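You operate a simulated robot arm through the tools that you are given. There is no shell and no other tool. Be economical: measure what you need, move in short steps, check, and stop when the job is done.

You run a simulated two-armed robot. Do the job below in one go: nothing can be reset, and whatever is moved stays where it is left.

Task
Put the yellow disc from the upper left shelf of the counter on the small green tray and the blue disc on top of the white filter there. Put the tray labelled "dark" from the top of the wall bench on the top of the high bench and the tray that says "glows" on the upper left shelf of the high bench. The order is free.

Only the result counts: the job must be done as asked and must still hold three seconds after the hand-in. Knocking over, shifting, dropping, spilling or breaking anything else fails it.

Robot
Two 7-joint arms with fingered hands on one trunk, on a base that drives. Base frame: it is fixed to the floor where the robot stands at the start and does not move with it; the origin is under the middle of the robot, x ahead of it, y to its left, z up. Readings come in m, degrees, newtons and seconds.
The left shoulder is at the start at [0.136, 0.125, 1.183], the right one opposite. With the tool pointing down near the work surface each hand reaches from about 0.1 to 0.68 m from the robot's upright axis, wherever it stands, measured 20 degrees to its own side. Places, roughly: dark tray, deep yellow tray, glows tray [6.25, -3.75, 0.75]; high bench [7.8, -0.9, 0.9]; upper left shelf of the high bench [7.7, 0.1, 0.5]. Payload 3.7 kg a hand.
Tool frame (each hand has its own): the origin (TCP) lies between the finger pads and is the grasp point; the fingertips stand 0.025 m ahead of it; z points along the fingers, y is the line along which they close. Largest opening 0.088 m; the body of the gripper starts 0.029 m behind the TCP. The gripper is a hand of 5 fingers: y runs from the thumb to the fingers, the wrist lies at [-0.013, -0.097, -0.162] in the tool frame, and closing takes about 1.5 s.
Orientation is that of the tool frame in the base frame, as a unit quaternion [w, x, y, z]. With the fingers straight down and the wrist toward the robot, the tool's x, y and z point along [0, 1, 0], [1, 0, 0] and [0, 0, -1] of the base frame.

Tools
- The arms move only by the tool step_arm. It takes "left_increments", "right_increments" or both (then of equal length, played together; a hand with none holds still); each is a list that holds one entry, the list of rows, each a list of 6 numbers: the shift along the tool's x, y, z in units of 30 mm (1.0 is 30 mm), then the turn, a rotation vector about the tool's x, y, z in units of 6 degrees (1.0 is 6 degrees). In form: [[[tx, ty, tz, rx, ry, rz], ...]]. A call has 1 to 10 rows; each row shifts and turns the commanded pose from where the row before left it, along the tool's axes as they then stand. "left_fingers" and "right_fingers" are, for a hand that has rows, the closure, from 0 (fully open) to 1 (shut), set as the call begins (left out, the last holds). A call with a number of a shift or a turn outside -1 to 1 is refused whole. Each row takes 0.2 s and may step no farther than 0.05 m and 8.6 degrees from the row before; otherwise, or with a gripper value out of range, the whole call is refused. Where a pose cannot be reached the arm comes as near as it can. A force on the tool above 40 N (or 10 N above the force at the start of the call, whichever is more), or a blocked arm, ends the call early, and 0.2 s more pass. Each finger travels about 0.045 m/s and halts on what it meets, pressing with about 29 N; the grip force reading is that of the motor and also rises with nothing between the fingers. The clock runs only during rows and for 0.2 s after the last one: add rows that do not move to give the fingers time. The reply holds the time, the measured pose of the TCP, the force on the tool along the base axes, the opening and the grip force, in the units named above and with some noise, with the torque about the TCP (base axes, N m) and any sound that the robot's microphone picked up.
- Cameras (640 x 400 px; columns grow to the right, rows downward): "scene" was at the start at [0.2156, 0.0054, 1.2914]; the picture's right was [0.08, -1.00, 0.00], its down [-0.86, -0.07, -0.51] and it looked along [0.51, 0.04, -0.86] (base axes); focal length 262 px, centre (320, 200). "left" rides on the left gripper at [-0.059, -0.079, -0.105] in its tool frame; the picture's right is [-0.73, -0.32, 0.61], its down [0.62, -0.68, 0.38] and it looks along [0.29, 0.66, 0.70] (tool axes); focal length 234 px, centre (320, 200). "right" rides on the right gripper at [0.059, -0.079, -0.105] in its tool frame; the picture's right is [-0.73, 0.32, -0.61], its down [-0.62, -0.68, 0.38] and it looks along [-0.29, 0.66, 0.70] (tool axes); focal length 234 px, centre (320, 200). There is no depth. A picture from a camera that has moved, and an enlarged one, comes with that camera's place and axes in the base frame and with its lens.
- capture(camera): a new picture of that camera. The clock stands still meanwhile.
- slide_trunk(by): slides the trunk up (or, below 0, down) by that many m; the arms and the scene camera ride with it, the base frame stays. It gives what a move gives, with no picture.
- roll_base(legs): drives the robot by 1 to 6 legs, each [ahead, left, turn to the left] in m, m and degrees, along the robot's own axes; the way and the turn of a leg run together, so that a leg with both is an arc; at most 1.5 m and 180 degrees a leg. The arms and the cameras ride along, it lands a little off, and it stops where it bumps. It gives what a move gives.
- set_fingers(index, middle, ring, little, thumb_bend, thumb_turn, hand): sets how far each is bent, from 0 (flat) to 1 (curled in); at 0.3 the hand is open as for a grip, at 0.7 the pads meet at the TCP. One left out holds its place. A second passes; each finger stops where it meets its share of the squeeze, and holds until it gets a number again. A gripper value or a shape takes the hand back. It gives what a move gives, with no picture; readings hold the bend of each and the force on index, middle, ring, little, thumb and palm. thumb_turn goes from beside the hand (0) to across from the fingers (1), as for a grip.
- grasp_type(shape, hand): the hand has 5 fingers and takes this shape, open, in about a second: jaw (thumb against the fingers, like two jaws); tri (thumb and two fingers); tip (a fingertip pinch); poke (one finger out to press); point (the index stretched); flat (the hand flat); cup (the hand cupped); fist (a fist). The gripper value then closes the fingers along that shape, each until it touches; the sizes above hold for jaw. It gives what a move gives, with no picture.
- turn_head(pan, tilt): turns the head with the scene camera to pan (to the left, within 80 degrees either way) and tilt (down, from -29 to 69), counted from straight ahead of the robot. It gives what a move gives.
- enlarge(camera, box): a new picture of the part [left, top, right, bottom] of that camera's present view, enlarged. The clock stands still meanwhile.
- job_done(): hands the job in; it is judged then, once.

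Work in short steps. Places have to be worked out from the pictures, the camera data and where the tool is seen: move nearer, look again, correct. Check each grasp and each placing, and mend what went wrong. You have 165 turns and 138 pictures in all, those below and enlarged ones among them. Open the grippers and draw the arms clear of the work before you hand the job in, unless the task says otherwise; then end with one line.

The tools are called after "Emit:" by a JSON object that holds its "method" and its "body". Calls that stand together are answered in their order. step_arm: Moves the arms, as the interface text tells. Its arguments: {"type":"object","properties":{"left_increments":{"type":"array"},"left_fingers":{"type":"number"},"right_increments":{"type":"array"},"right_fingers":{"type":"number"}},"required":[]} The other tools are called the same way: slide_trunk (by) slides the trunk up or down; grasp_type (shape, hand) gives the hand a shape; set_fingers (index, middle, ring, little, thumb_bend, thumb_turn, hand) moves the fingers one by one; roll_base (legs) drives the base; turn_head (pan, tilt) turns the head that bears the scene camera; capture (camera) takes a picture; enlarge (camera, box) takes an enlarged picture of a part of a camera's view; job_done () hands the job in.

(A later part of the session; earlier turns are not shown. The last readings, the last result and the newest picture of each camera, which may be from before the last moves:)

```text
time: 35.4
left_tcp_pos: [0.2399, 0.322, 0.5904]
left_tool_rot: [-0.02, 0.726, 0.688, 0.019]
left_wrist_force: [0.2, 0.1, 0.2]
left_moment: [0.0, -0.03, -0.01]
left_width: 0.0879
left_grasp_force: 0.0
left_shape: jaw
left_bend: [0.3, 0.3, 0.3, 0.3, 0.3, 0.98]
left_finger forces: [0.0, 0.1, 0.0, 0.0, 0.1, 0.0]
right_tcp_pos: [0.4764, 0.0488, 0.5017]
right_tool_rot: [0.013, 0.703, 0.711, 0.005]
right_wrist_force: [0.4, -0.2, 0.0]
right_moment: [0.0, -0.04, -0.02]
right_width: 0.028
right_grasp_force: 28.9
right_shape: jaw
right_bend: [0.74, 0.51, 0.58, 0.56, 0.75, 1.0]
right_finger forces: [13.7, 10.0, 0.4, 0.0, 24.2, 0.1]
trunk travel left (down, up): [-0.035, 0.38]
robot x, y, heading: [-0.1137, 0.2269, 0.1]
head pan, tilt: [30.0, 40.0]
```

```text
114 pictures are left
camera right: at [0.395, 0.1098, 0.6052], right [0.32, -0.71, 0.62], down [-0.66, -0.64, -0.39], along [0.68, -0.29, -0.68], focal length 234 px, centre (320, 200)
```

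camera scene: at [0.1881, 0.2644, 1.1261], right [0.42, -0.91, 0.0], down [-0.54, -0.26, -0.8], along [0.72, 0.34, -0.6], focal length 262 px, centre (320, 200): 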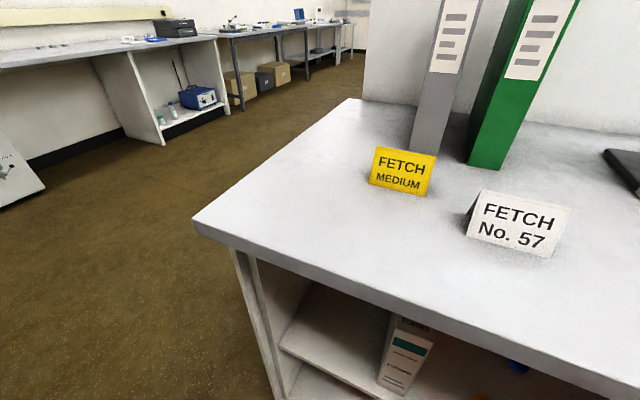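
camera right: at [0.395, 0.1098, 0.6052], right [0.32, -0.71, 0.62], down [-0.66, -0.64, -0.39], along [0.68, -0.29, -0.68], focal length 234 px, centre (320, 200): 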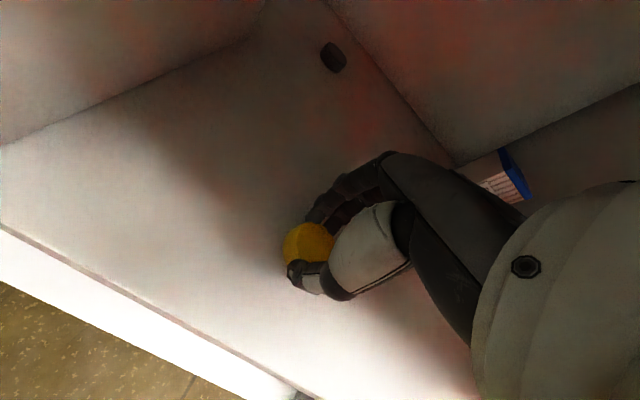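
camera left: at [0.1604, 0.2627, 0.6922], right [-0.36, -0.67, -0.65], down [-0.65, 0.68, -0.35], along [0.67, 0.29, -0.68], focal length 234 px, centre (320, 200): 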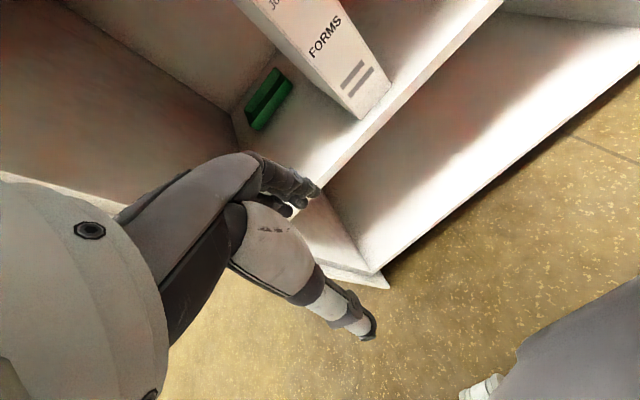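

It is held, but only by index, middle and thumb with the disc sticking out toward +y. I open, shift 12 mm to +y, and grip again.

Emit:
{"method": "step_arm", "body": {"right_increments": [[[0, 0, 0, 0, 0, 0], [0, 0, 0, 0, 0, 0], [0, 0, 0, 0, 0, 0], [0, 0, 0, 0, 0, 0], [0, 0, 0, 0, 0, 0], [0.4, 0, 0, 0, 0, 0], [0, 0, 0, 0, 0, 0]]], "right_fingers": 0}}

Emit:
{"method": "step_arm", "body": {"right_increments": [[[0, 0, 0, 0, 0, 0], [0, 0, 0, 0, 0, 0], [0, 0, 0, 0, 0, 0], [0, 0, 0, 0, 0, 0], [0, 0, 0, 0, 0, 0], [0, 0, 0, 0, 0, 0], [0, 0, 0, 0, 0, 0], [0, 0, 0, 0, 0, 0]]], "right_fingers": 1}}

Emit:
{"method": "capture", "body": {"camera": "right"}}

```text
time: 37.0
left_tcp_pos: [0.2405, 0.3248, 0.5906]
left_tool_rot: [-0.02, 0.725, 0.688, 0.019]
left_wrist_force: [-0.4, -0.8, 0.2]
left_moment: [0.0, -0.03, 0.01]
left_width: 0.0882
left_grasp_force: 0.0
left_shape: jaw
left_bend: [0.3, 0.3, 0.3, 0.3, 0.3, 0.98]
left_finger forces: [0.0, 0.1, 0.1, 0.0, 0.1, 0.0]
right_tcp_pos: [0.4778, 0.0616, 0.5033]
right_tool_rot: [0.014, 0.702, 0.712, 0.004]
right_wrist_force: [0.2, -0.2, 0.8]
right_moment: [-0.02, -0.01, -0.01]
right_width: 0.0877
right_grasp_force: 0.1
right_shape: jaw
right_bend: [0.3, 0.3, 0.3, 0.3, 0.3, 0.98]
right_finger forces: [0.0, 0.0, 0.1, 0.1, 0.0, 0.0]
trunk travel left (down, up): [-0.035, 0.38]
robot x, y, heading: [-0.1182, 0.228, 0.3]
head pan, tilt: [30.0, 40.0]
```

```text
time: 38.8
left_tcp_pos: [0.2409, 0.3225, 0.59]
left_tool_rot: [-0.02, 0.725, 0.688, 0.019]
left_wrist_force: [0.9, -0.4, 0.4]
left_moment: [-0.02, -0.01, 0.0]
left_width: 0.0879
left_grasp_force: 0.1
left_shape: jaw
left_bend: [0.3, 0.3, 0.3, 0.3, 0.3, 0.98]
left_finger forces: [0.0, 0.0, 0.0, 0.0, 0.1, 0.0]
right_tcp_pos: [0.4758, 0.0621, 0.5033]
right_tool_rot: [0.013, 0.703, 0.711, 0.005]
right_wrist_force: [0.6, -0.6, 0.3]
right_moment: [0.01, -0.01, -0.03]
right_width: 0.0
right_grasp_force: 29.0
right_shape: jaw
right_bend: [0.7, 0.7, 0.7, 0.7, 0.79, 1.0]
right_finger forces: [0.0, 0.1, 0.1, 0.0, 0.0, 0.0]
trunk travel left (down, up): [-0.035, 0.38]
robot x, y, heading: [-0.1183, 0.2243, 0.3]
head pan, tilt: [30.0, 40.0]
```

```text
113 pictures are left
camera right: at [0.3948, 0.1221, 0.6056], right [0.32, -0.71, 0.62], down [-0.66, -0.64, -0.39], along [0.68, -0.29, -0.68], focal length 234 px, centre (320, 200)
```

right: 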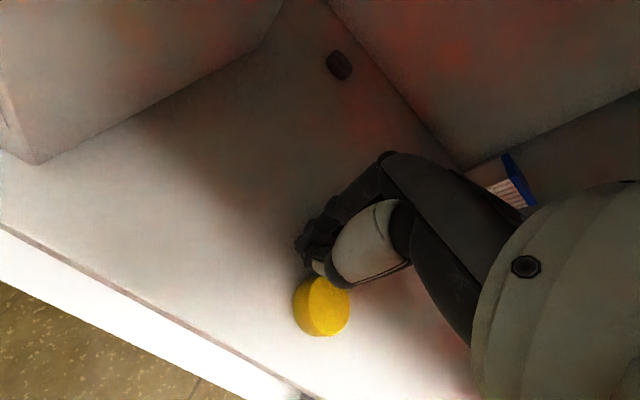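

The disc was squeezed out toward the shelf edge; it now lies at about [0.448, 0.041]. I rise, open, and look.

Emit:
{"method": "step_arm", "body": {"right_increments": [[[0, 0, -0.9, 0, 0, 0], [0, 0, -0.9, 0, 0, 0], [-0.65, -0.9, 0, 0, 0, 0], [0, 0, 0, 0, 0, 0], [0, 0, 0, 0, 0, 0], [0, 0, 0, 0, 0, 0], [0, 0, 0, 0, 0, 0]]]}}

Emit:
{"method": "step_arm", "body": {"right_increments": [[[0, 0, 0, 0, 0, 0], [0, 0, 0, 0, 0, 0], [0, 0, 0, 0, 0, 0], [0, 0, 0, 0, 0, 0], [0, 0, 0, 0, 0, 0], [0, 0, 0, 0, 0, 0], [0, 0, 0, 0, 0, 0]]], "right_fingers": 0}}

Emit:
{"method": "capture", "body": {"camera": "right"}}

```text
time: 40.4
left_tcp_pos: [0.2407, 0.3227, 0.5904]
left_tool_rot: [-0.021, 0.725, 0.688, 0.02]
left_wrist_force: [1.0, 0.6, -0.7]
left_moment: [-0.01, 0.05, 0.03]
left_width: 0.0879
left_grasp_force: 0.0
left_shape: jaw
left_bend: [0.3, 0.3, 0.3, 0.3, 0.3, 0.98]
left_finger forces: [0.0, 0.1, 0.0, 0.0, 0.0, 0.0]
right_tcp_pos: [0.4493, 0.0429, 0.5549]
right_tool_rot: [0.012, 0.703, 0.711, 0.005]
right_wrist_force: [0.1, 0.1, -0.4]
right_moment: [0.02, 0.02, -0.01]
right_width: 0.0
right_grasp_force: 29.3
right_shape: jaw
right_bend: [0.7, 0.7, 0.7, 0.7, 0.79, 1.0]
right_finger forces: [0.1, 0.1, 0.0, 0.1, 0.1, 0.0]
trunk travel left (down, up): [-0.035, 0.38]
robot x, y, heading: [-0.1183, 0.2255, 0.2]
head pan, tilt: [30.0, 40.0]
```

```text
time: 42.0
left_tcp_pos: [0.2403, 0.323, 0.5904]
left_tool_rot: [-0.021, 0.725, 0.688, 0.019]
left_wrist_force: [0.4, 0.2, 0.4]
left_moment: [0.0, 0.0, 0.01]
left_width: 0.0878
left_grasp_force: 0.1
left_shape: jaw
left_bend: [0.3, 0.3, 0.3, 0.3, 0.3, 0.98]
left_finger forces: [0.1, 0.0, 0.0, 0.0, 0.0, 0.1]
right_tcp_pos: [0.4489, 0.0422, 0.5552]
right_tool_rot: [0.012, 0.703, 0.711, 0.005]
right_wrist_force: [0.6, 0.3, -0.5]
right_moment: [-0.02, -0.01, 0.0]
right_width: 0.088
right_grasp_force: 0.1
right_shape: jaw
right_bend: [0.3, 0.3, 0.3, 0.3, 0.3, 0.98]
right_finger forces: [0.0, 0.1, 0.0, 0.1, 0.1, 0.0]
trunk travel left (down, up): [-0.035, 0.38]
robot x, y, heading: [-0.112, 0.2226, 0.2]
head pan, tilt: [30.0, 40.0]
```

```text
112 pictures are left
camera right: at [0.368, 0.1022, 0.658], right [0.32, -0.71, 0.62], down [-0.66, -0.64, -0.39], along [0.68, -0.29, -0.68], focal length 234 px, centre (320, 200)
```

right: 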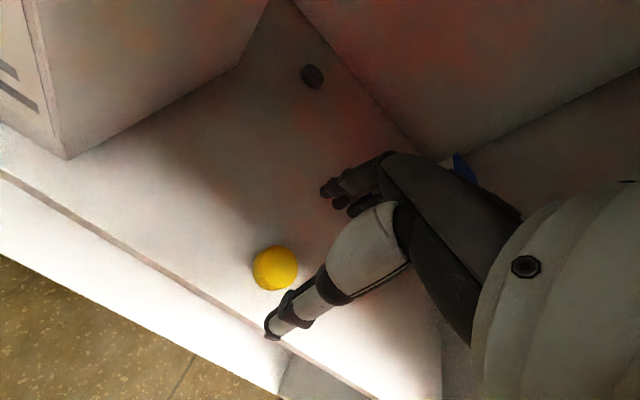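

The disc is at [0.449, 0.039], right under the hand. A thumb-and-two-finger shape suits a 4 cm disc better; I take "tri" and look where the fingers stand.

Emit:
{"method": "grasp_type", "body": {"hand": "right", "shape": "tri"}}

Emit:
{"method": "enlarge", "body": {"camera": "right", "box": [200, 120, 440, 360]}}

```text
time: 42.9
left_tcp_pos: [0.241, 0.3222, 0.5909]
left_tool_rot: [-0.02, 0.725, 0.688, 0.019]
left_wrist_force: [0.9, -0.4, -0.4]
left_moment: [-0.04, -0.01, -0.01]
left_width: 0.0879
left_grasp_force: 0.1
left_shape: jaw
left_bend: [0.3, 0.3, 0.3, 0.3, 0.3, 0.98]
left_finger forces: [0.0, 0.0, 0.1, 0.1, 0.1, 0.1]
right_tcp_pos: [0.4502, 0.0431, 0.5562]
right_tool_rot: [0.013, 0.703, 0.711, 0.005]
right_wrist_force: [0.5, -0.8, 0.1]
right_moment: [-0.02, 0.02, -0.01]
right_width: 0.0877
right_grasp_force: 0.1
right_shape: tri
right_bend: [0.3, 0.3, 0.99, 0.99, 0.3, 0.98]
right_finger forces: [0.0, 0.0, 0.0, 0.1, 0.0, 0.0]
trunk travel left (down, up): [-0.035, 0.38]
robot x, y, heading: [-0.1142, 0.2263, 0.1]
head pan, tilt: [30.0, 40.0]
```

```text
1.67 times, centred on (320, 240) of right
camera zoom: at [0.368, 0.1022, 0.658], right [0.32, -0.71, 0.62], down [-0.66, -0.64, -0.39], along [0.68, -0.29, -0.68], focal length 390 px, centre (320, 133)
```

zoom: 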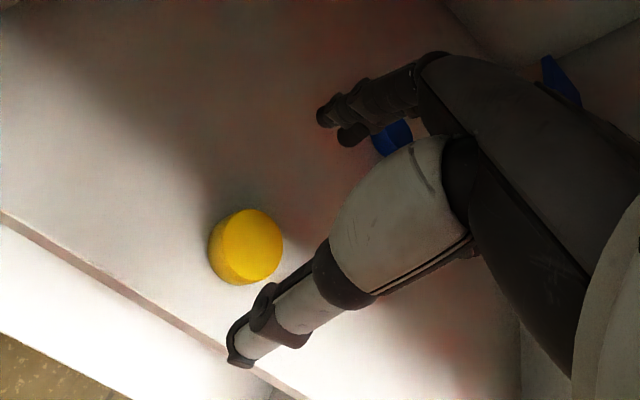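

In "tri" the index (y ≈ 0.051), middle (≈ 0.033) and thumb (≈ 0.040) straddle the TCP line. I descend to z ≈ 0.502, then feel for the shelf.

Emit:
{"method": "step_arm", "body": {"right_increments": [[[-0.12, 0, 0.9, 0, 0, 0], [0, 0, 0.9, 0, 0, 0], [0, 0, 0, 0, 0, 0]]]}}

Emit:
{"method": "step_arm", "body": {"right_increments": [[[0, 0, 0.12, 0, 0, 0], [0, 0, 0, 0, 0, 0]]]}}

Emit:
{"method": "step_arm", "body": {"right_increments": [[[0, 0, 0.12, 0, 0, 0], [0, 0, 0, 0, 0, 0]]]}}

```text
time: 43.7
left_tcp_pos: [0.2422, 0.3243, 0.5905]
left_tool_rot: [-0.021, 0.725, 0.688, 0.019]
left_wrist_force: [-0.8, 0.2, 0.2]
left_moment: [-0.01, -0.02, 0.0]
left_width: 0.0877
left_grasp_force: 0.0
left_shape: jaw
left_bend: [0.3, 0.3, 0.3, 0.3, 0.3, 0.98]
left_finger forces: [0.1, 0.0, 0.1, 0.1, 0.1, 0.0]
right_tcp_pos: [0.45, 0.0379, 0.5018]
right_tool_rot: [0.013, 0.703, 0.711, 0.005]
right_wrist_force: [-0.3, 0.1, 0.1]
right_moment: [-0.01, 0.03, 0.02]
right_width: 0.0878
right_grasp_force: 0.1
right_shape: tri
right_bend: [0.3, 0.3, 0.99, 0.99, 0.3, 0.98]
right_finger forces: [0.0, 0.0, 0.0, 0.1, 0.1, 0.1]
trunk travel left (down, up): [-0.035, 0.38]
robot x, y, heading: [-0.1158, 0.2303, 0.3]
head pan, tilt: [30.0, 40.0]
```

```text
time: 44.3
left_tcp_pos: [0.2421, 0.3239, 0.5904]
left_tool_rot: [-0.021, 0.725, 0.688, 0.019]
left_wrist_force: [0.1, 0.5, 0.1]
left_moment: [0.0, -0.01, -0.01]
left_width: 0.0879
left_grasp_force: 0.0
left_shape: jaw
left_bend: [0.3, 0.3, 0.3, 0.3, 0.3, 0.98]
left_finger forces: [0.0, 0.0, 0.0, 0.1, 0.1, 0.0]
right_tcp_pos: [0.4515, 0.0383, 0.4979]
right_tool_rot: [0.013, 0.703, 0.711, 0.005]
right_wrist_force: [-0.8, -1.4, -0.2]
right_moment: [0.01, -0.02, 0.02]
right_width: 0.0878
right_grasp_force: 0.0
right_shape: tri
right_bend: [0.3, 0.3, 0.99, 0.99, 0.3, 0.98]
right_finger forces: [0.0, 0.0, 0.0, 0.0, 0.0, 0.0]
trunk travel left (down, up): [-0.035, 0.38]
robot x, y, heading: [-0.1123, 0.2289, -0.0]
head pan, tilt: [30.0, 40.0]
```

```text
time: 44.9
left_tcp_pos: [0.242, 0.3235, 0.5901]
left_tool_rot: [-0.02, 0.725, 0.688, 0.019]
left_wrist_force: [0.7, 0.4, 0.1]
left_moment: [0.0, -0.06, 0.03]
left_width: 0.0878
left_grasp_force: 0.0
left_shape: jaw
left_bend: [0.3, 0.3, 0.3, 0.3, 0.3, 0.98]
left_finger forces: [0.1, 0.0, 0.1, 0.0, 0.0, 0.0]
right_tcp_pos: [0.45, 0.0385, 0.4941]
right_tool_rot: [0.013, 0.703, 0.711, 0.004]
right_wrist_force: [0.4, -0.3, -0.5]
right_moment: [-0.02, 0.0, 0.02]
right_width: 0.0879
right_grasp_force: 0.1
right_shape: tri
right_bend: [0.3, 0.3, 0.99, 0.99, 0.3, 0.98]
right_finger forces: [0.0, 0.0, 0.1, 0.0, 0.0, 0.0]
trunk travel left (down, up): [-0.035, 0.38]
robot x, y, heading: [-0.1133, 0.2231, 0.5]
head pan, tilt: [30.0, 40.0]
```

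Still no contact; two more small steps down.

Emit:
{"method": "step_arm", "body": {"right_increments": [[[0, 0, 0.12, 0, 0, 0], [0, 0, 0, 0, 0, 0]]]}}

Emit:
{"method": "step_arm", "body": {"right_increments": [[[0, 0, 0.12, 0, 0, 0], [0, 0, 0, 0, 0, 0]]]}}

Emit:
{"method": "capture", "body": {"camera": "right"}}

```text
time: 45.5
left_tcp_pos: [0.2406, 0.3243, 0.5908]
left_tool_rot: [-0.019, 0.725, 0.689, 0.019]
left_wrist_force: [0.4, 0.6, -0.2]
left_moment: [0.01, 0.02, 0.03]
left_width: 0.088
left_grasp_force: 0.1
left_shape: jaw
left_bend: [0.3, 0.3, 0.3, 0.3, 0.3, 0.98]
left_finger forces: [0.0, 0.0, 0.0, 0.1, 0.0, 0.0]
right_tcp_pos: [0.4535, 0.0389, 0.4919]
right_tool_rot: [0.015, 0.703, 0.711, 0.006]
right_wrist_force: [-4.0, -0.7, 13.2]
right_moment: [-0.09, -0.58, -0.03]
right_width: 0.0862
right_grasp_force: 0.1
right_shape: tri
right_bend: [0.3, 0.3, 0.99, 0.99, 0.3, 0.98]
right_finger forces: [0.1, 13.0, 0.0, 0.1, 0.0, 0.1]
trunk travel left (down, up): [-0.035, 0.38]
robot x, y, heading: [-0.1164, 0.2241, 0.2]
head pan, tilt: [30.0, 40.0]
```

```text
time: 46.1
left_tcp_pos: [0.24, 0.3242, 0.5914]
left_tool_rot: [-0.019, 0.725, 0.688, 0.02]
left_wrist_force: [-0.1, -0.1, -0.7]
left_moment: [0.02, 0.02, -0.01]
left_width: 0.0879
left_grasp_force: 0.0
left_shape: jaw
left_bend: [0.3, 0.3, 0.3, 0.3, 0.3, 0.98]
left_finger forces: [0.1, 0.0, 0.0, 0.0, 0.1, 0.1]
right_tcp_pos: [0.4532, 0.0395, 0.4906]
right_tool_rot: [0.017, 0.702, 0.712, 0.008]
right_wrist_force: [-6.0, -1.4, 30.8]
right_moment: [-0.19, -1.39, -0.1]
right_width: 0.0847
right_grasp_force: 0.2
right_shape: tri
right_bend: [0.3, 0.3, 0.99, 0.99, 0.3, 0.98]
right_finger forces: [1.8, 28.1, 0.0, 0.0, 0.0, 0.0]
trunk travel left (down, up): [-0.035, 0.38]
robot x, y, heading: [-0.1141, 0.2259, 0.2]
head pan, tilt: [30.0, 40.0]
```

```text
110 pictures are left
camera right: at [0.3691, 0.0989, 0.5933], right [0.31, -0.71, 0.63], down [-0.66, -0.64, -0.4], along [0.68, -0.29, -0.67], focal length 234 px, centre (320, 200)
```

right: 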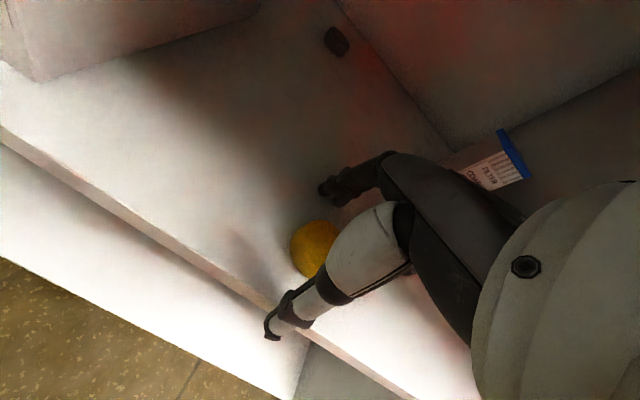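

Contact: the shelf top is at z ≈ 0.468, so I had gripped too high. I rise 5 mm and close.

Emit:
{"method": "step_arm", "body": {"right_increments": [[[0, -0.05, -0.25, 0, 0, 0], [0, 0, 0, 0, 0, 0]]]}}

Emit:
{"method": "step_arm", "body": {"right_increments": [[[0, 0, 0, 0, 0, 0], [0, 0, 0, 0, 0, 0], [0, 0, 0, 0, 0, 0], [0, 0, 0, 0, 0, 0], [0, 0, 0, 0, 0, 0], [0, 0, 0, 0, 0, 0], [0, 0, 0, 0, 0, 0], [0, 0, 0, 0, 0, 0]]], "right_fingers": 1}}

Emit:
{"method": "enlarge", "body": {"camera": "right", "box": [200, 120, 440, 360]}}

```text
time: 46.7
left_tcp_pos: [0.2413, 0.3227, 0.589]
left_tool_rot: [-0.02, 0.725, 0.688, 0.018]
left_wrist_force: [-0.6, -0.4, -0.5]
left_moment: [-0.02, -0.02, 0.0]
left_width: 0.0878
left_grasp_force: 0.0
left_shape: jaw
left_bend: [0.3, 0.3, 0.3, 0.3, 0.3, 0.98]
left_finger forces: [0.0, 0.0, 0.0, 0.1, 0.0, 0.1]
right_tcp_pos: [0.448, 0.0392, 0.4932]
right_tool_rot: [0.011, 0.702, 0.712, 0.003]
right_wrist_force: [-0.6, 0.0, 4.2]
right_moment: [-0.06, -0.23, 0.01]
right_width: 0.0879
right_grasp_force: 0.1
right_shape: tri
right_bend: [0.3, 0.3, 0.99, 0.99, 0.3, 0.98]
right_finger forces: [0.0, 4.0, 0.0, 0.0, 0.0, 0.0]
trunk travel left (down, up): [-0.035, 0.38]
robot x, y, heading: [-0.116, 0.2308, 0.0]
head pan, tilt: [30.0, 40.0]
```

```text
time: 48.5
left_tcp_pos: [0.2404, 0.3234, 0.5918]
left_tool_rot: [-0.019, 0.725, 0.688, 0.019]
left_wrist_force: [-0.3, -0.7, 0.3]
left_moment: [0.02, 0.01, 0.01]
left_width: 0.0881
left_grasp_force: 0.0
left_shape: jaw
left_bend: [0.3, 0.3, 0.3, 0.3, 0.3, 0.98]
left_finger forces: [0.0, 0.0, 0.1, 0.0, 0.0, 0.0]
right_tcp_pos: [0.4456, 0.0391, 0.4943]
right_tool_rot: [0.01, 0.702, 0.712, 0.001]
right_wrist_force: [-33.7, -0.1, 7.2]
right_moment: [-0.01, 1.11, -0.2]
right_width: 0.0266
right_grasp_force: 28.8
right_shape: tri
right_bend: [0.76, 0.76, 1.0, 1.0, 0.68, 1.0]
right_finger forces: [0.1, 0.3, 0.0, 0.0, 40.6, 0.0]
trunk travel left (down, up): [-0.035, 0.38]
robot x, y, heading: [-0.1166, 0.2241, 0.0]
head pan, tilt: [30.0, 40.0]
```

```text
1.67 times, centred on (320, 240) of right
camera zoom: at [0.365, 0.0986, 0.5978], right [0.32, -0.71, 0.62], down [-0.67, -0.64, -0.39], along [0.67, -0.29, -0.68], focal length 390 px, centre (320, 133)
```

zoom: 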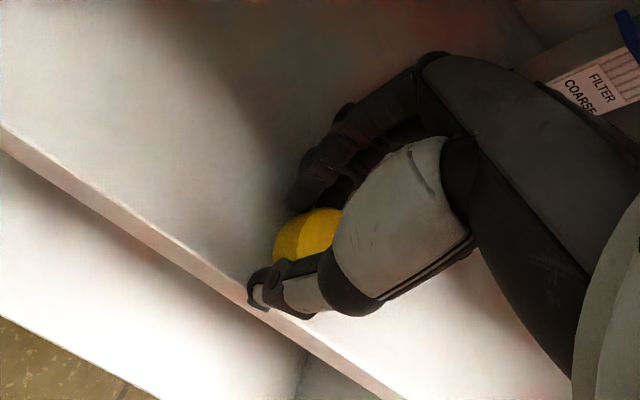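

The thumb pressed against the shelf's front edge (40 N) from outside. I open, rise 7 mm and close again.

Emit:
{"method": "step_arm", "body": {"right_increments": [[[0, 0, 0, 0, 0, 0], [0, 0, 0, 0, 0, 0], [0, 0, 0, 0, 0, 0], [0, 0, 0, 0, 0, 0], [0, 0, 0, 0, 0, 0], [0, 0, 0, 0, 0, 0], [0, 0.1, -0.3, 0, 0, 0], [0, 0, 0, 0, 0, 0]]], "right_fingers": 0}}

Emit:
{"method": "capture", "body": {"camera": "right"}}

```text
time: 50.3
left_tcp_pos: [0.2417, 0.3238, 0.5897]
left_tool_rot: [-0.02, 0.724, 0.689, 0.019]
left_wrist_force: [-0.1, -0.4, -0.2]
left_moment: [0.01, -0.01, -0.02]
left_width: 0.0875
left_grasp_force: 0.0
left_shape: jaw
left_bend: [0.3, 0.3, 0.3, 0.3, 0.3, 0.98]
left_finger forces: [0.0, 0.1, 0.0, 0.0, 0.1, 0.1]
right_tcp_pos: [0.4525, 0.0378, 0.5032]
right_tool_rot: [0.013, 0.702, 0.712, 0.004]
right_wrist_force: [-0.2, -1.1, 0.1]
right_moment: [-0.03, 0.01, 0.0]
right_width: 0.0876
right_grasp_force: 0.0
right_shape: tri
right_bend: [0.3, 0.3, 0.99, 0.99, 0.3, 0.98]
right_finger forces: [0.0, 0.1, 0.0, 0.0, 0.0, 0.0]
trunk travel left (down, up): [-0.035, 0.38]
robot x, y, heading: [-0.1119, 0.2285, 0.1]
head pan, tilt: [30.0, 40.0]
```

```text
108 pictures are left
camera right: at [0.3703, 0.0982, 0.6068], right [0.32, -0.71, 0.62], down [-0.66, -0.64, -0.39], along [0.68, -0.29, -0.68], focal length 234 px, centre (320, 200)
```

right: 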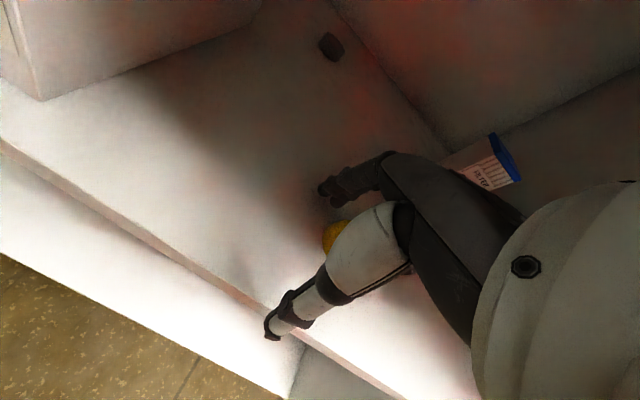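

The disc has slid away to about [0.48, 0.01], half hidden. I rise and shift to see it.

Emit:
{"method": "step_arm", "body": {"right_increments": [[[-0.4, 0.4, -0.9, 0, 0, 0], [-0.4, 0.4, -0.9, 0, 0, 0], [0, 0, 0, 0, 0, 0]]]}}

Emit:
{"method": "capture", "body": {"camera": "right"}}

```text
time: 51.1
left_tcp_pos: [0.2395, 0.3229, 0.59]
left_tool_rot: [-0.021, 0.725, 0.688, 0.019]
left_wrist_force: [0.6, 0.1, -0.1]
left_moment: [0.0, -0.03, 0.0]
left_width: 0.0878
left_grasp_force: 0.1
left_shape: jaw
left_bend: [0.3, 0.3, 0.3, 0.3, 0.3, 0.98]
left_finger forces: [0.0, 0.0, 0.0, 0.1, 0.0, 0.0]
right_tcp_pos: [0.4767, 0.0166, 0.5582]
right_tool_rot: [0.013, 0.703, 0.711, 0.005]
right_wrist_force: [0.8, -0.8, -0.3]
right_moment: [0.04, 0.01, -0.04]
right_width: 0.0876
right_grasp_force: 0.1
right_shape: tri
right_bend: [0.3, 0.3, 0.99, 0.99, 0.3, 0.98]
right_finger forces: [0.0, 0.0, 0.0, 0.0, 0.0, 0.0]
trunk travel left (down, up): [-0.035, 0.38]
robot x, y, heading: [-0.1153, 0.2286, 0.1]
head pan, tilt: [30.0, 40.0]
```

```text
107 pictures are left
camera right: at [0.3934, 0.0762, 0.6609], right [0.32, -0.72, 0.62], down [-0.66, -0.64, -0.39], along [0.68, -0.29, -0.68], focal length 234 px, centre (320, 200)
```

right: 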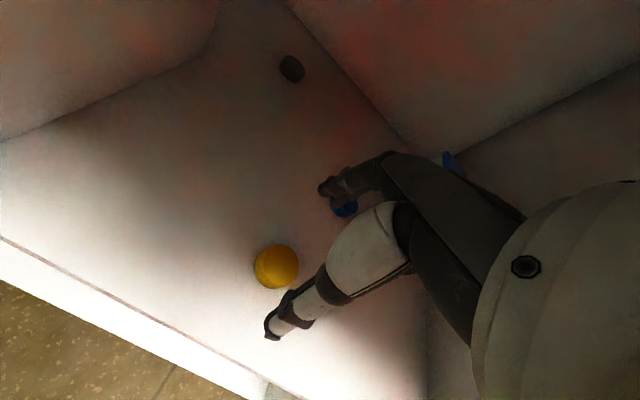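

Yellow is at about [0.482, 0.008]. I move over it, descend to z ≈ 0.498 and close.

Emit:
{"method": "step_arm", "body": {"right_increments": [[[-0.3, 0.17, 0.6, 0, 0, 0], [0, 0, 0.7, 0, 0, 0], [0, 0, 0.7, 0, 0, 0], [0, 0, 0, 0, 0, 0]]]}}

Emit:
{"method": "step_arm", "body": {"right_increments": [[[0, 0, 0, 0, 0, 0], [0, 0, 0, 0, 0, 0], [0, 0, 0, 0, 0, 0]]], "right_fingers": 0.45}}

Emit:
{"method": "enlarge", "body": {"camera": "right", "box": [200, 120, 440, 360]}}

```text
time: 52.1
left_tcp_pos: [0.2403, 0.3224, 0.5897]
left_tool_rot: [-0.021, 0.725, 0.689, 0.019]
left_wrist_force: [-0.4, 0.0, 0.5]
left_moment: [-0.04, -0.02, 0.01]
left_width: 0.0882
left_grasp_force: 0.0
left_shape: jaw
left_bend: [0.3, 0.3, 0.3, 0.3, 0.3, 0.98]
left_finger forces: [0.0, 0.0, 0.0, 0.1, 0.1, 0.1]
right_tcp_pos: [0.4802, 0.0062, 0.4998]
right_tool_rot: [0.013, 0.702, 0.712, 0.004]
right_wrist_force: [-0.4, -0.2, -0.1]
right_moment: [0.01, 0.01, -0.03]
right_width: 0.0879
right_grasp_force: 0.2
right_shape: tri
right_bend: [0.3, 0.3, 0.99, 0.99, 0.3, 0.98]
right_finger forces: [0.0, 0.0, 0.1, 0.0, 0.0, 0.1]
trunk travel left (down, up): [-0.035, 0.38]
robot x, y, heading: [-0.1142, 0.2285, 0.3]
head pan, tilt: [30.0, 40.0]
```

```text
time: 52.9
left_tcp_pos: [0.2414, 0.3227, 0.5899]
left_tool_rot: [-0.02, 0.725, 0.688, 0.019]
left_wrist_force: [-0.6, 0.6, -0.2]
left_moment: [0.03, 0.01, -0.03]
left_width: 0.0879
left_grasp_force: 0.1
left_shape: jaw
left_bend: [0.3, 0.3, 0.3, 0.3, 0.3, 0.98]
left_finger forces: [0.1, 0.0, 0.0, 0.1, 0.0, 0.0]
right_tcp_pos: [0.4796, 0.0072, 0.4985]
right_tool_rot: [0.013, 0.703, 0.711, 0.004]
right_wrist_force: [0.3, 1.3, 0.0]
right_moment: [0.03, 0.01, 0.0]
right_width: 0.0486
right_grasp_force: 0.1
right_shape: tri
right_bend: [0.74, 0.42, 0.99, 0.99, 0.67, 1.0]
right_finger forces: [0.0, 0.0, 0.0, 0.1, 0.1, 0.1]
trunk travel left (down, up): [-0.035, 0.38]
robot x, y, heading: [-0.1116, 0.2289, 0.4]
head pan, tilt: [30.0, 40.0]
```

```text
1.67 times, centred on (320, 240) of right
camera zoom: at [0.3986, 0.0664, 0.6029], right [0.32, -0.71, 0.62], down [-0.66, -0.64, -0.39], along [0.68, -0.29, -0.68], focal length 390 px, centre (320, 133)
```

zoom: 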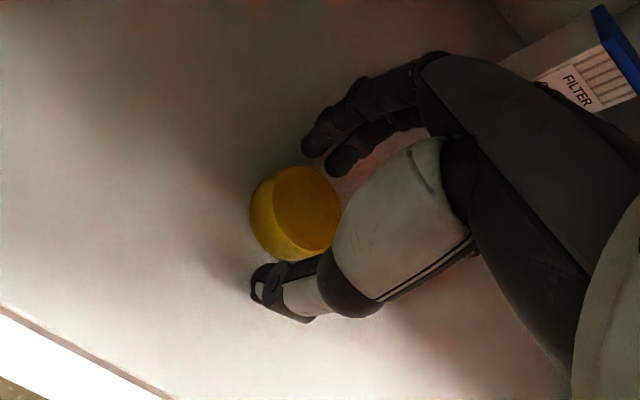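

Disc centre is about 5 mm toward +y of the finger middle. I shift 5 mm, lower 2 mm, and close fully.

Emit:
{"method": "step_arm", "body": {"right_increments": [[[0.17, 0, 0.07, 0, 0, 0], [0, 0, 0, 0, 0, 0]]]}}

Emit:
{"method": "step_arm", "body": {"right_increments": [[[0, 0, 0, 0, 0, 0], [0, 0, 0, 0, 0, 0], [0, 0, 0, 0, 0, 0], [0, 0, 0, 0, 0, 0], [0, 0, 0, 0, 0, 0], [0, 0, 0, 0, 0, 0]]], "right_fingers": 1}}

Emit:
{"method": "enlarge", "body": {"camera": "right", "box": [200, 120, 440, 360]}}

```text
time: 53.5
left_tcp_pos: [0.2411, 0.3237, 0.5901]
left_tool_rot: [-0.021, 0.725, 0.688, 0.019]
left_wrist_force: [-0.5, -0.1, 0.5]
left_moment: [-0.03, 0.04, 0.02]
left_width: 0.0881
left_grasp_force: 0.0
left_shape: jaw
left_bend: [0.3, 0.3, 0.3, 0.3, 0.3, 0.98]
left_finger forces: [0.0, 0.0, 0.1, 0.0, 0.1, 0.0]
right_tcp_pos: [0.4817, 0.0102, 0.4971]
right_tool_rot: [0.013, 0.703, 0.711, 0.004]
right_wrist_force: [-0.9, -0.2, 0.7]
right_moment: [-0.01, 0.0, -0.03]
right_width: 0.0489
right_grasp_force: 0.0
right_shape: tri
right_bend: [0.74, 0.42, 0.99, 0.99, 0.67, 1.0]
right_finger forces: [0.0, 0.0, 0.0, 0.1, 0.0, 0.1]
trunk travel left (down, up): [-0.035, 0.38]
robot x, y, heading: [-0.1171, 0.2241, 0.2]
head pan, tilt: [30.0, 40.0]
```

```text
time: 54.9
left_tcp_pos: [0.2414, 0.3235, 0.5911]
left_tool_rot: [-0.022, 0.725, 0.688, 0.019]
left_wrist_force: [0.0, 0.9, 0.1]
left_moment: [0.03, -0.01, -0.01]
left_width: 0.0878
left_grasp_force: 0.0
left_shape: jaw
left_bend: [0.3, 0.3, 0.3, 0.3, 0.3, 0.98]
left_finger forces: [0.0, 0.0, 0.0, 0.1, 0.1, 0.1]
right_tcp_pos: [0.4807, 0.0111, 0.4978]
right_tool_rot: [0.013, 0.703, 0.711, 0.004]
right_wrist_force: [-0.3, 0.6, -0.5]
right_moment: [0.01, -0.01, 0.0]
right_width: 0.0273
right_grasp_force: 29.3
right_shape: tri
right_bend: [0.74, 0.52, 1.0, 1.0, 0.74, 1.0]
right_finger forces: [10.6, 13.6, 0.0, 0.0, 23.6, 0.0]
trunk travel left (down, up): [-0.035, 0.38]
robot x, y, heading: [-0.1175, 0.2262, 0.1]
head pan, tilt: [30.0, 40.0]
```

```text
1.67 times, centred on (320, 240) of right
camera zoom: at [0.3992, 0.071, 0.6002], right [0.32, -0.71, 0.62], down [-0.66, -0.64, -0.39], along [0.68, -0.29, -0.68], focal length 390 px, centre (320, 133)
```

zoom: 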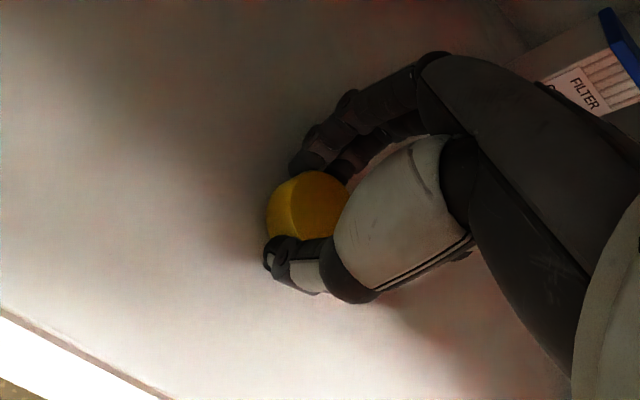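

A balanced three-finger grip (10.6/13.6 vs 23.6 N). I lift it and check.

Emit:
{"method": "step_arm", "body": {"right_increments": [[[0, 0, -0.7, 0, 0, 0], [0, 0, -0.9, 0, 0, 0], [0, 0, -0.9, 0, 0, 0], [0, -0.9, -0.5, 0, 0, 0], [0, -0.9, 0, 0, 0, 0], [0, -0.9, 0, 0, 0, 0], [0, 0, 0, 0, 0, 0]]]}}

Emit:
{"method": "enlarge", "body": {"camera": "right", "box": [200, 120, 440, 360]}}

```text
time: 56.5
left_tcp_pos: [0.2412, 0.3241, 0.5904]
left_tool_rot: [-0.021, 0.725, 0.688, 0.019]
left_wrist_force: [0.1, 0.5, 0.1]
left_moment: [0.02, -0.03, 0.02]
left_width: 0.088
left_grasp_force: 0.0
left_shape: jaw
left_bend: [0.3, 0.3, 0.3, 0.3, 0.3, 0.98]
left_finger forces: [0.0, 0.0, 0.1, 0.1, 0.0, 0.0]
right_tcp_pos: [0.3992, 0.0127, 0.5862]
right_tool_rot: [0.014, 0.703, 0.711, 0.005]
right_wrist_force: [0.2, 0.3, -0.3]
right_moment: [0.01, -0.02, 0.0]
right_width: 0.0269
right_grasp_force: 29.4
right_shape: tri
right_bend: [0.74, 0.52, 1.0, 1.0, 0.74, 1.0]
right_finger forces: [10.7, 13.7, 0.0, 0.0, 23.5, 0.0]
trunk travel left (down, up): [-0.035, 0.38]
robot x, y, heading: [-0.1164, 0.2259, -0.0]
head pan, tilt: [30.0, 40.0]
```

```text
1.67 times, centred on (320, 240) of right
camera zoom: at [0.3168, 0.0719, 0.6893], right [0.32, -0.71, 0.62], down [-0.66, -0.64, -0.39], along [0.68, -0.29, -0.68], focal length 390 px, centre (320, 133)
```

zoom: 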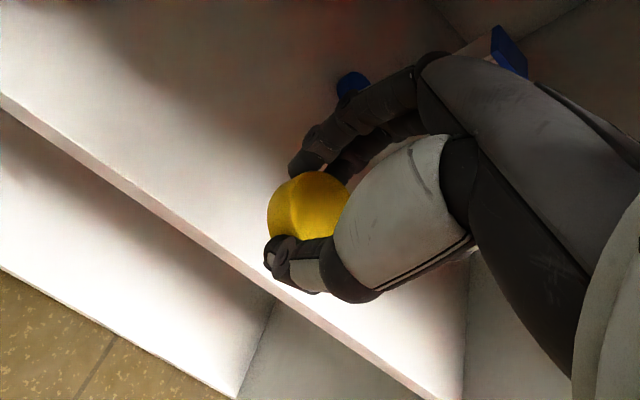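

The disc is held firmly. I draw the hand out and shift the robot to the left, in front of the corridor beside the FORMS box.

Emit:
{"method": "step_arm", "body": {"right_increments": [[[0, -0.9, 0, 0, 0, 0], [0, -0.9, 0, 0, 0, 0], [0, 0, 0, 0, 0, 0]]]}}

Emit:
{"method": "roll_base", "body": {"legs": [[-0.12, 0, 0], [0, 0.3, 0]]}}

Emit:
{"method": "capture", "body": {"camera": "right"}}

Emit:
{"method": "capture", "body": {"camera": "scene"}}

```text
time: 57.3
left_tcp_pos: [0.2409, 0.322, 0.5911]
left_tool_rot: [-0.021, 0.725, 0.688, 0.019]
left_wrist_force: [0.0, 0.1, 0.7]
left_moment: [-0.02, -0.03, 0.0]
left_width: 0.088
left_grasp_force: 0.1
left_shape: jaw
left_bend: [0.3, 0.3, 0.3, 0.3, 0.3, 0.98]
left_finger forces: [0.0, 0.0, 0.0, 0.0, 0.0, 0.0]
right_tcp_pos: [0.3459, 0.0112, 0.584]
right_tool_rot: [0.013, 0.702, 0.712, 0.005]
right_wrist_force: [0.4, 0.2, 0.0]
right_moment: [0.0, -0.02, 0.0]
right_width: 0.0269
right_grasp_force: 28.5
right_shape: tri
right_bend: [0.74, 0.52, 1.0, 1.0, 0.74, 1.0]
right_finger forces: [10.7, 13.8, 0.1, 0.1, 23.5, 0.1]
trunk travel left (down, up): [-0.035, 0.38]
robot x, y, heading: [-0.1177, 0.223, -0.1]
head pan, tilt: [30.0, 40.0]
```

```text
time: 61.3
left_tcp_pos: [0.1209, 0.6143, 0.5896]
left_tool_rot: [-0.02, 0.728, 0.685, 0.019]
left_wrist_force: [-0.6, -0.3, -0.1]
left_moment: [0.02, 0.01, 0.0]
left_width: 0.0882
left_grasp_force: 0.1
left_shape: jaw
left_bend: [0.3, 0.3, 0.3, 0.3, 0.3, 0.98]
left_finger forces: [0.0, 0.1, 0.1, 0.0, 0.0, 0.0]
right_tcp_pos: [0.2213, 0.3023, 0.5846]
right_tool_rot: [0.013, 0.706, 0.708, 0.004]
right_wrist_force: [0.7, 0.4, 0.6]
right_moment: [-0.04, 0.01, -0.04]
right_width: 0.0267
right_grasp_force: 29.1
right_shape: tri
right_bend: [0.74, 0.52, 1.0, 1.0, 0.74, 1.0]
right_finger forces: [10.6, 13.7, 0.0, 0.0, 23.5, 0.0]
trunk travel left (down, up): [-0.035, 0.38]
robot x, y, heading: [-0.2354, 0.523, -0.6]
head pan, tilt: [30.0, 40.0]
```

```text
103 pictures are left
camera right: at [0.1412, 0.363, 0.6875], right [0.31, -0.72, 0.62], down [-0.67, -0.63, -0.39], along [0.68, -0.3, -0.68], focal length 234 px, centre (320, 200)
```

right: 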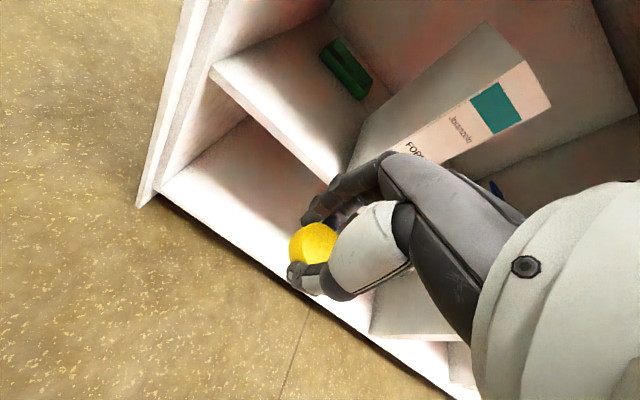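

```text
102 pictures are left
camera scene: at [0.1571, 0.5602, 1.1279], right [0.45, -0.89, 0.0], down [-0.52, -0.26, -0.81], along [0.72, 0.37, -0.59], focal length 262 px, centre (320, 200)
```

scene: 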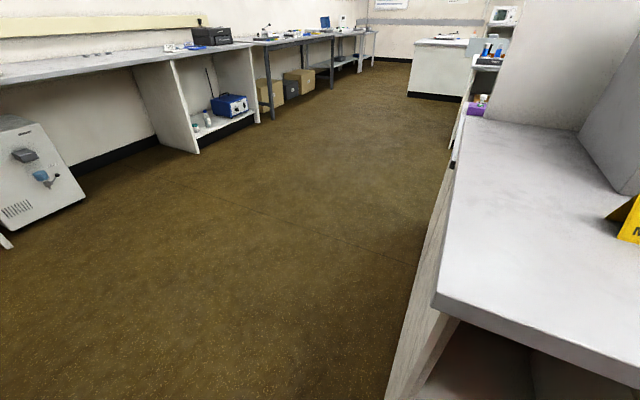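

The tray is visible from here; I enlarge it to measure it.

Emit:
{"method": "enlarge", "body": {"camera": "right", "box": [200, 10, 440, 160]}}

```text
2.67 times, centred on (320, 85) of right
camera zoom: at [0.1412, 0.363, 0.6875], right [0.31, -0.72, 0.62], down [-0.67, -0.63, -0.39], along [0.68, -0.3, -0.68], focal length 624 px, centre (320, 507)
```

zoom: 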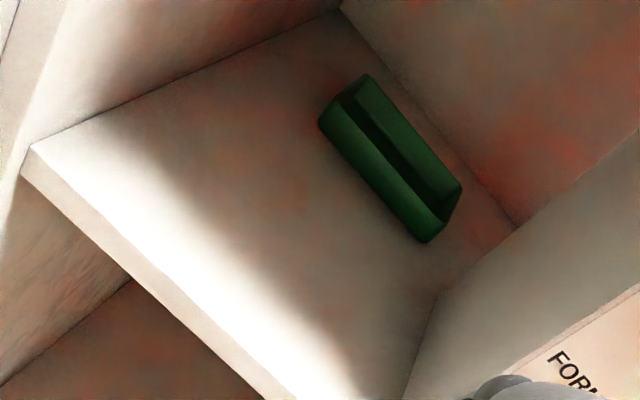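

Tray measured: x 0.68–0.765, y 0.28–0.405, rim z 0.494; FORMS left face y ≈ 0.25, wall y ≈ 0.48. To keep the right forearm away from FORMS I move 0.13 further left, bring the hand to y ≈ 0.344 and pitch it 18° forward, which lowers the wrist.

Emit:
{"method": "roll_base", "body": {"legs": [[0, 0.13, 0.6]]}}

Emit:
{"method": "step_arm", "body": {"right_increments": [[[-0.75, 0, 0, 0, 0, 0], [-0.75, 0, 0, -1, 0, 0], [-0.75, 0, 0, -1, 0, 0], [-0.6, 0, 0, -1, 0, 0], [0, 0, 0, 0, 0, 0]]]}}

```text
time: 63.1
left_tcp_pos: [0.1203, 0.7479, 0.5896]
left_tool_rot: [-0.021, 0.724, 0.689, 0.019]
left_wrist_force: [-0.7, -0.3, -0.6]
left_moment: [-0.03, -0.01, -0.02]
left_width: 0.0882
left_grasp_force: 0.1
left_shape: jaw
left_bend: [0.3, 0.3, 0.3, 0.3, 0.3, 0.98]
left_finger forces: [0.0, 0.1, 0.0, 0.1, 0.0, 0.0]
right_tcp_pos: [0.2251, 0.4385, 0.5846]
right_tool_rot: [0.012, 0.702, 0.712, 0.004]
right_wrist_force: [-0.5, -1.1, -1.0]
right_moment: [0.02, 0.01, -0.03]
right_width: 0.0267
right_grasp_force: 28.8
right_shape: tri
right_bend: [0.74, 0.52, 1.0, 1.0, 0.74, 1.0]
right_finger forces: [10.5, 13.7, 0.0, 0.0, 23.5, 0.1]
trunk travel left (down, up): [-0.035, 0.38]
robot x, y, heading: [-0.24, 0.6464, 0.6]
head pan, tilt: [30.0, 40.0]
```

```text
time: 64.3
left_tcp_pos: [0.1193, 0.7493, 0.5895]
left_tool_rot: [-0.021, 0.723, 0.69, 0.019]
left_wrist_force: [0.6, 0.9, 0.1]
left_moment: [0.02, -0.03, 0.0]
left_width: 0.088
left_grasp_force: 0.0
left_shape: jaw
left_bend: [0.3, 0.3, 0.3, 0.3, 0.3, 0.98]
left_finger forces: [0.0, 0.0, 0.1, 0.0, 0.1, 0.0]
right_tcp_pos: [0.2271, 0.3518, 0.5856]
right_tool_rot: [0.123, 0.69, 0.703, 0.116]
right_wrist_force: [-0.5, -0.4, 0.2]
right_moment: [-0.08, 0.02, 0.0]
right_width: 0.0266
right_grasp_force: 29.3
right_shape: tri
right_bend: [0.74, 0.52, 1.0, 1.0, 0.74, 1.0]
right_finger forces: [10.8, 14.0, 0.0, 0.1, 23.2, 0.0]
trunk travel left (down, up): [-0.035, 0.38]
robot x, y, heading: [-0.233, 0.6517, 0.5]
head pan, tilt: [30.0, 40.0]
```

Pitch is 19°. I drive 0.13 forward and look before reaching in.

Emit:
{"method": "roll_base", "body": {"legs": [[0.13, 0, -0.5]]}}

Emit:
{"method": "turn_head", "body": {"pan": -25, "tilt": 69}}

Emit:
{"method": "capture", "body": {"camera": "scene"}}

Emit:
{"method": "capture", "body": {"camera": "right"}}

```text
time: 65.6
left_tcp_pos: [0.2512, 0.7455, 0.591]
left_tool_rot: [-0.021, 0.727, 0.686, 0.019]
left_wrist_force: [1.2, -0.2, -0.1]
left_moment: [0.01, 0.01, -0.03]
left_width: 0.088
left_grasp_force: 0.1
left_shape: jaw
left_bend: [0.3, 0.3, 0.3, 0.3, 0.3, 0.98]
left_finger forces: [0.0, 0.0, 0.1, 0.1, 0.0, 0.0]
right_tcp_pos: [0.3525, 0.3478, 0.5846]
right_tool_rot: [0.122, 0.694, 0.7, 0.116]
right_wrist_force: [0.1, -0.4, -0.7]
right_moment: [-0.02, -0.04, -0.03]
right_width: 0.0266
right_grasp_force: 29.0
right_shape: tri
right_bend: [0.74, 0.52, 1.0, 1.0, 0.74, 1.0]
right_finger forces: [10.9, 14.0, 0.0, 0.0, 23.3, 0.0]
trunk travel left (down, up): [-0.035, 0.38]
robot x, y, heading: [-0.1044, 0.6524, -0.1]
head pan, tilt: [30.0, 40.0]
```

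```text
time: 66.8
left_tcp_pos: [0.2505, 0.7459, 0.5906]
left_tool_rot: [-0.02, 0.727, 0.686, 0.02]
left_wrist_force: [-0.5, 0.5, 0.1]
left_moment: [0.01, 0.02, -0.01]
left_width: 0.0881
left_grasp_force: 0.1
left_shape: jaw
left_bend: [0.3, 0.3, 0.3, 0.3, 0.3, 0.98]
left_finger forces: [0.0, 0.1, 0.0, 0.0, 0.1, 0.0]
right_tcp_pos: [0.3536, 0.3492, 0.5857]
right_tool_rot: [0.123, 0.694, 0.7, 0.116]
right_wrist_force: [0.1, -0.7, -0.3]
right_moment: [0.0, 0.0, -0.02]
right_width: 0.0264
right_grasp_force: 29.5
right_shape: tri
right_bend: [0.74, 0.52, 1.0, 1.0, 0.74, 1.0]
right_finger forces: [10.9, 13.9, 0.0, 0.0, 23.2, 0.0]
trunk travel left (down, up): [-0.035, 0.38]
robot x, y, heading: [-0.1068, 0.6504, -0.4]
head pan, tilt: [-25.0, 68.8]
```

```text
100 pictures are left
camera scene: at [0.2871, 0.6907, 1.1272], right [0.45, -0.89, 0.0], down [-0.53, -0.27, -0.81], along [0.72, 0.36, -0.59], focal length 262 px, centre (320, 200)
```

scene: 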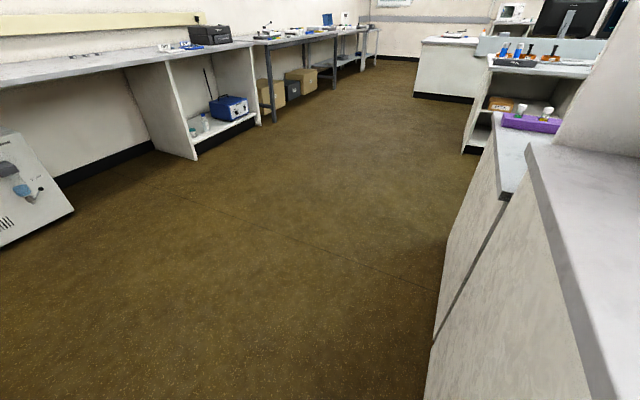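

```text
99 pictures are left
camera right: at [0.2442, 0.4083, 0.6582], right [0.11, -0.72, 0.69], down [-0.51, -0.63, -0.58], along [0.85, -0.29, -0.43], focal length 234 px, centre (320, 200)
```

right: 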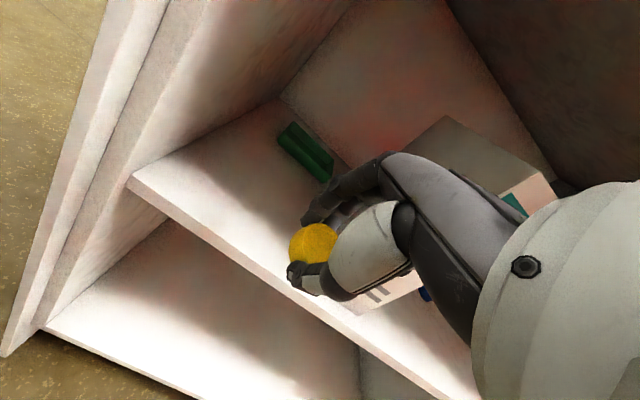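

The corridor is clear. I advance straight along x at the same height, checking half-way.

Emit:
{"method": "step_arm", "body": {"right_increments": [[[-0.05, 0.85, 0.3, 0, 0, 0], [0, 0.85, 0.3, 0, 0, 0], [0, 0.85, 0.3, 0, 0, 0], [0, 0.85, 0.3, 0, 0, 0], [0, 0.85, 0.3, 0, 0, 0], [0, 0.85, 0.3, 0, 0, 0], [0, 0, 0, 0, 0, 0]]]}}

Emit:
{"method": "capture", "body": {"camera": "right"}}

```text
time: 68.5
left_tcp_pos: [0.2503, 0.7462, 0.5904]
left_tool_rot: [-0.021, 0.727, 0.686, 0.019]
left_wrist_force: [0.9, 0.1, -0.3]
left_moment: [0.04, -0.03, -0.01]
left_width: 0.0878
left_grasp_force: 0.0
left_shape: jaw
left_bend: [0.3, 0.3, 0.3, 0.3, 0.3, 0.98]
left_finger forces: [0.0, 0.0, 0.1, 0.0, 0.0, 0.0]
right_tcp_pos: [0.5164, 0.3486, 0.5842]
right_tool_rot: [0.123, 0.694, 0.7, 0.115]
right_wrist_force: [-0.2, 0.5, 0.1]
right_moment: [-0.01, -0.04, -0.02]
right_width: 0.0265
right_grasp_force: 28.5
right_shape: tri
right_bend: [0.74, 0.52, 1.0, 1.0, 0.74, 1.0]
right_finger forces: [10.6, 14.1, 0.1, 0.1, 23.3, 0.0]
trunk travel left (down, up): [-0.035, 0.38]
robot x, y, heading: [-0.1082, 0.6511, -0.1]
head pan, tilt: [-25.0, 68.8]
```

```text
98 pictures are left
camera right: at [0.4078, 0.4094, 0.6581], right [0.11, -0.72, 0.69], down [-0.51, -0.63, -0.58], along [0.85, -0.29, -0.43], focal length 234 px, centre (320, 200)
```

right: 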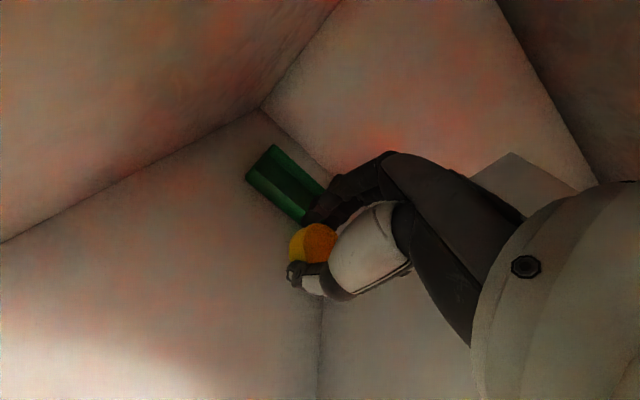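

No contact. I go on by 0.137 m.

Emit:
{"method": "step_arm", "body": {"right_increments": [[[0, 0.85, 0.3, 0, 0, 0], [0, 0.85, 0.3, 0, 0, 0], [0, 0.85, 0.3, 0, 0, 0], [0, 0.85, 0.3, 0, 0, 0], [0, 0.85, 0.3, 0, 0, 0], [0, 0, 0, 0, 0, 0]]]}}

Emit:
{"method": "capture", "body": {"camera": "right"}}

```text
time: 69.8
left_tcp_pos: [0.2508, 0.7469, 0.5902]
left_tool_rot: [-0.02, 0.728, 0.685, 0.019]
left_wrist_force: [-0.7, -0.8, -0.1]
left_moment: [-0.02, 0.0, 0.01]
left_width: 0.0883
left_grasp_force: 0.1
left_shape: jaw
left_bend: [0.3, 0.3, 0.3, 0.3, 0.3, 0.98]
left_finger forces: [0.0, 0.1, 0.0, 0.0, 0.0, 0.1]
right_tcp_pos: [0.6493, 0.3506, 0.5856]
right_tool_rot: [0.122, 0.693, 0.701, 0.115]
right_wrist_force: [-0.3, 0.3, 0.2]
right_moment: [0.02, -0.01, 0.0]
right_width: 0.0264
right_grasp_force: 28.9
right_shape: tri
right_bend: [0.74, 0.52, 1.0, 1.0, 0.74, 1.0]
right_finger forces: [10.7, 14.2, 0.0, 0.0, 23.2, 0.0]
trunk travel left (down, up): [-0.035, 0.38]
robot x, y, heading: [-0.1034, 0.6521, -0.2]
head pan, tilt: [-25.0, 68.8]
```

```text
97 pictures are left
camera right: at [0.5409, 0.4103, 0.6583], right [0.11, -0.72, 0.69], down [-0.51, -0.63, -0.58], along [0.85, -0.29, -0.43], focal length 234 px, centre (320, 200)
```

right: 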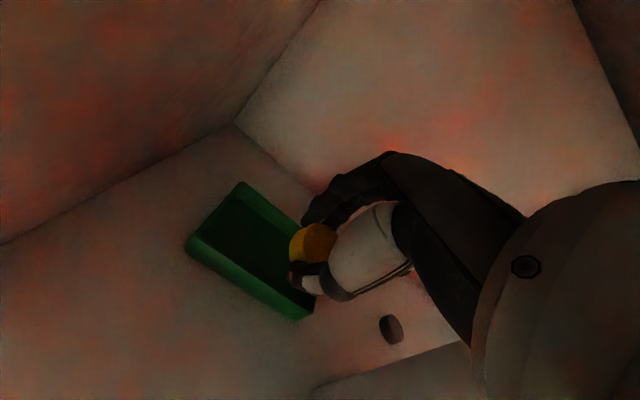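

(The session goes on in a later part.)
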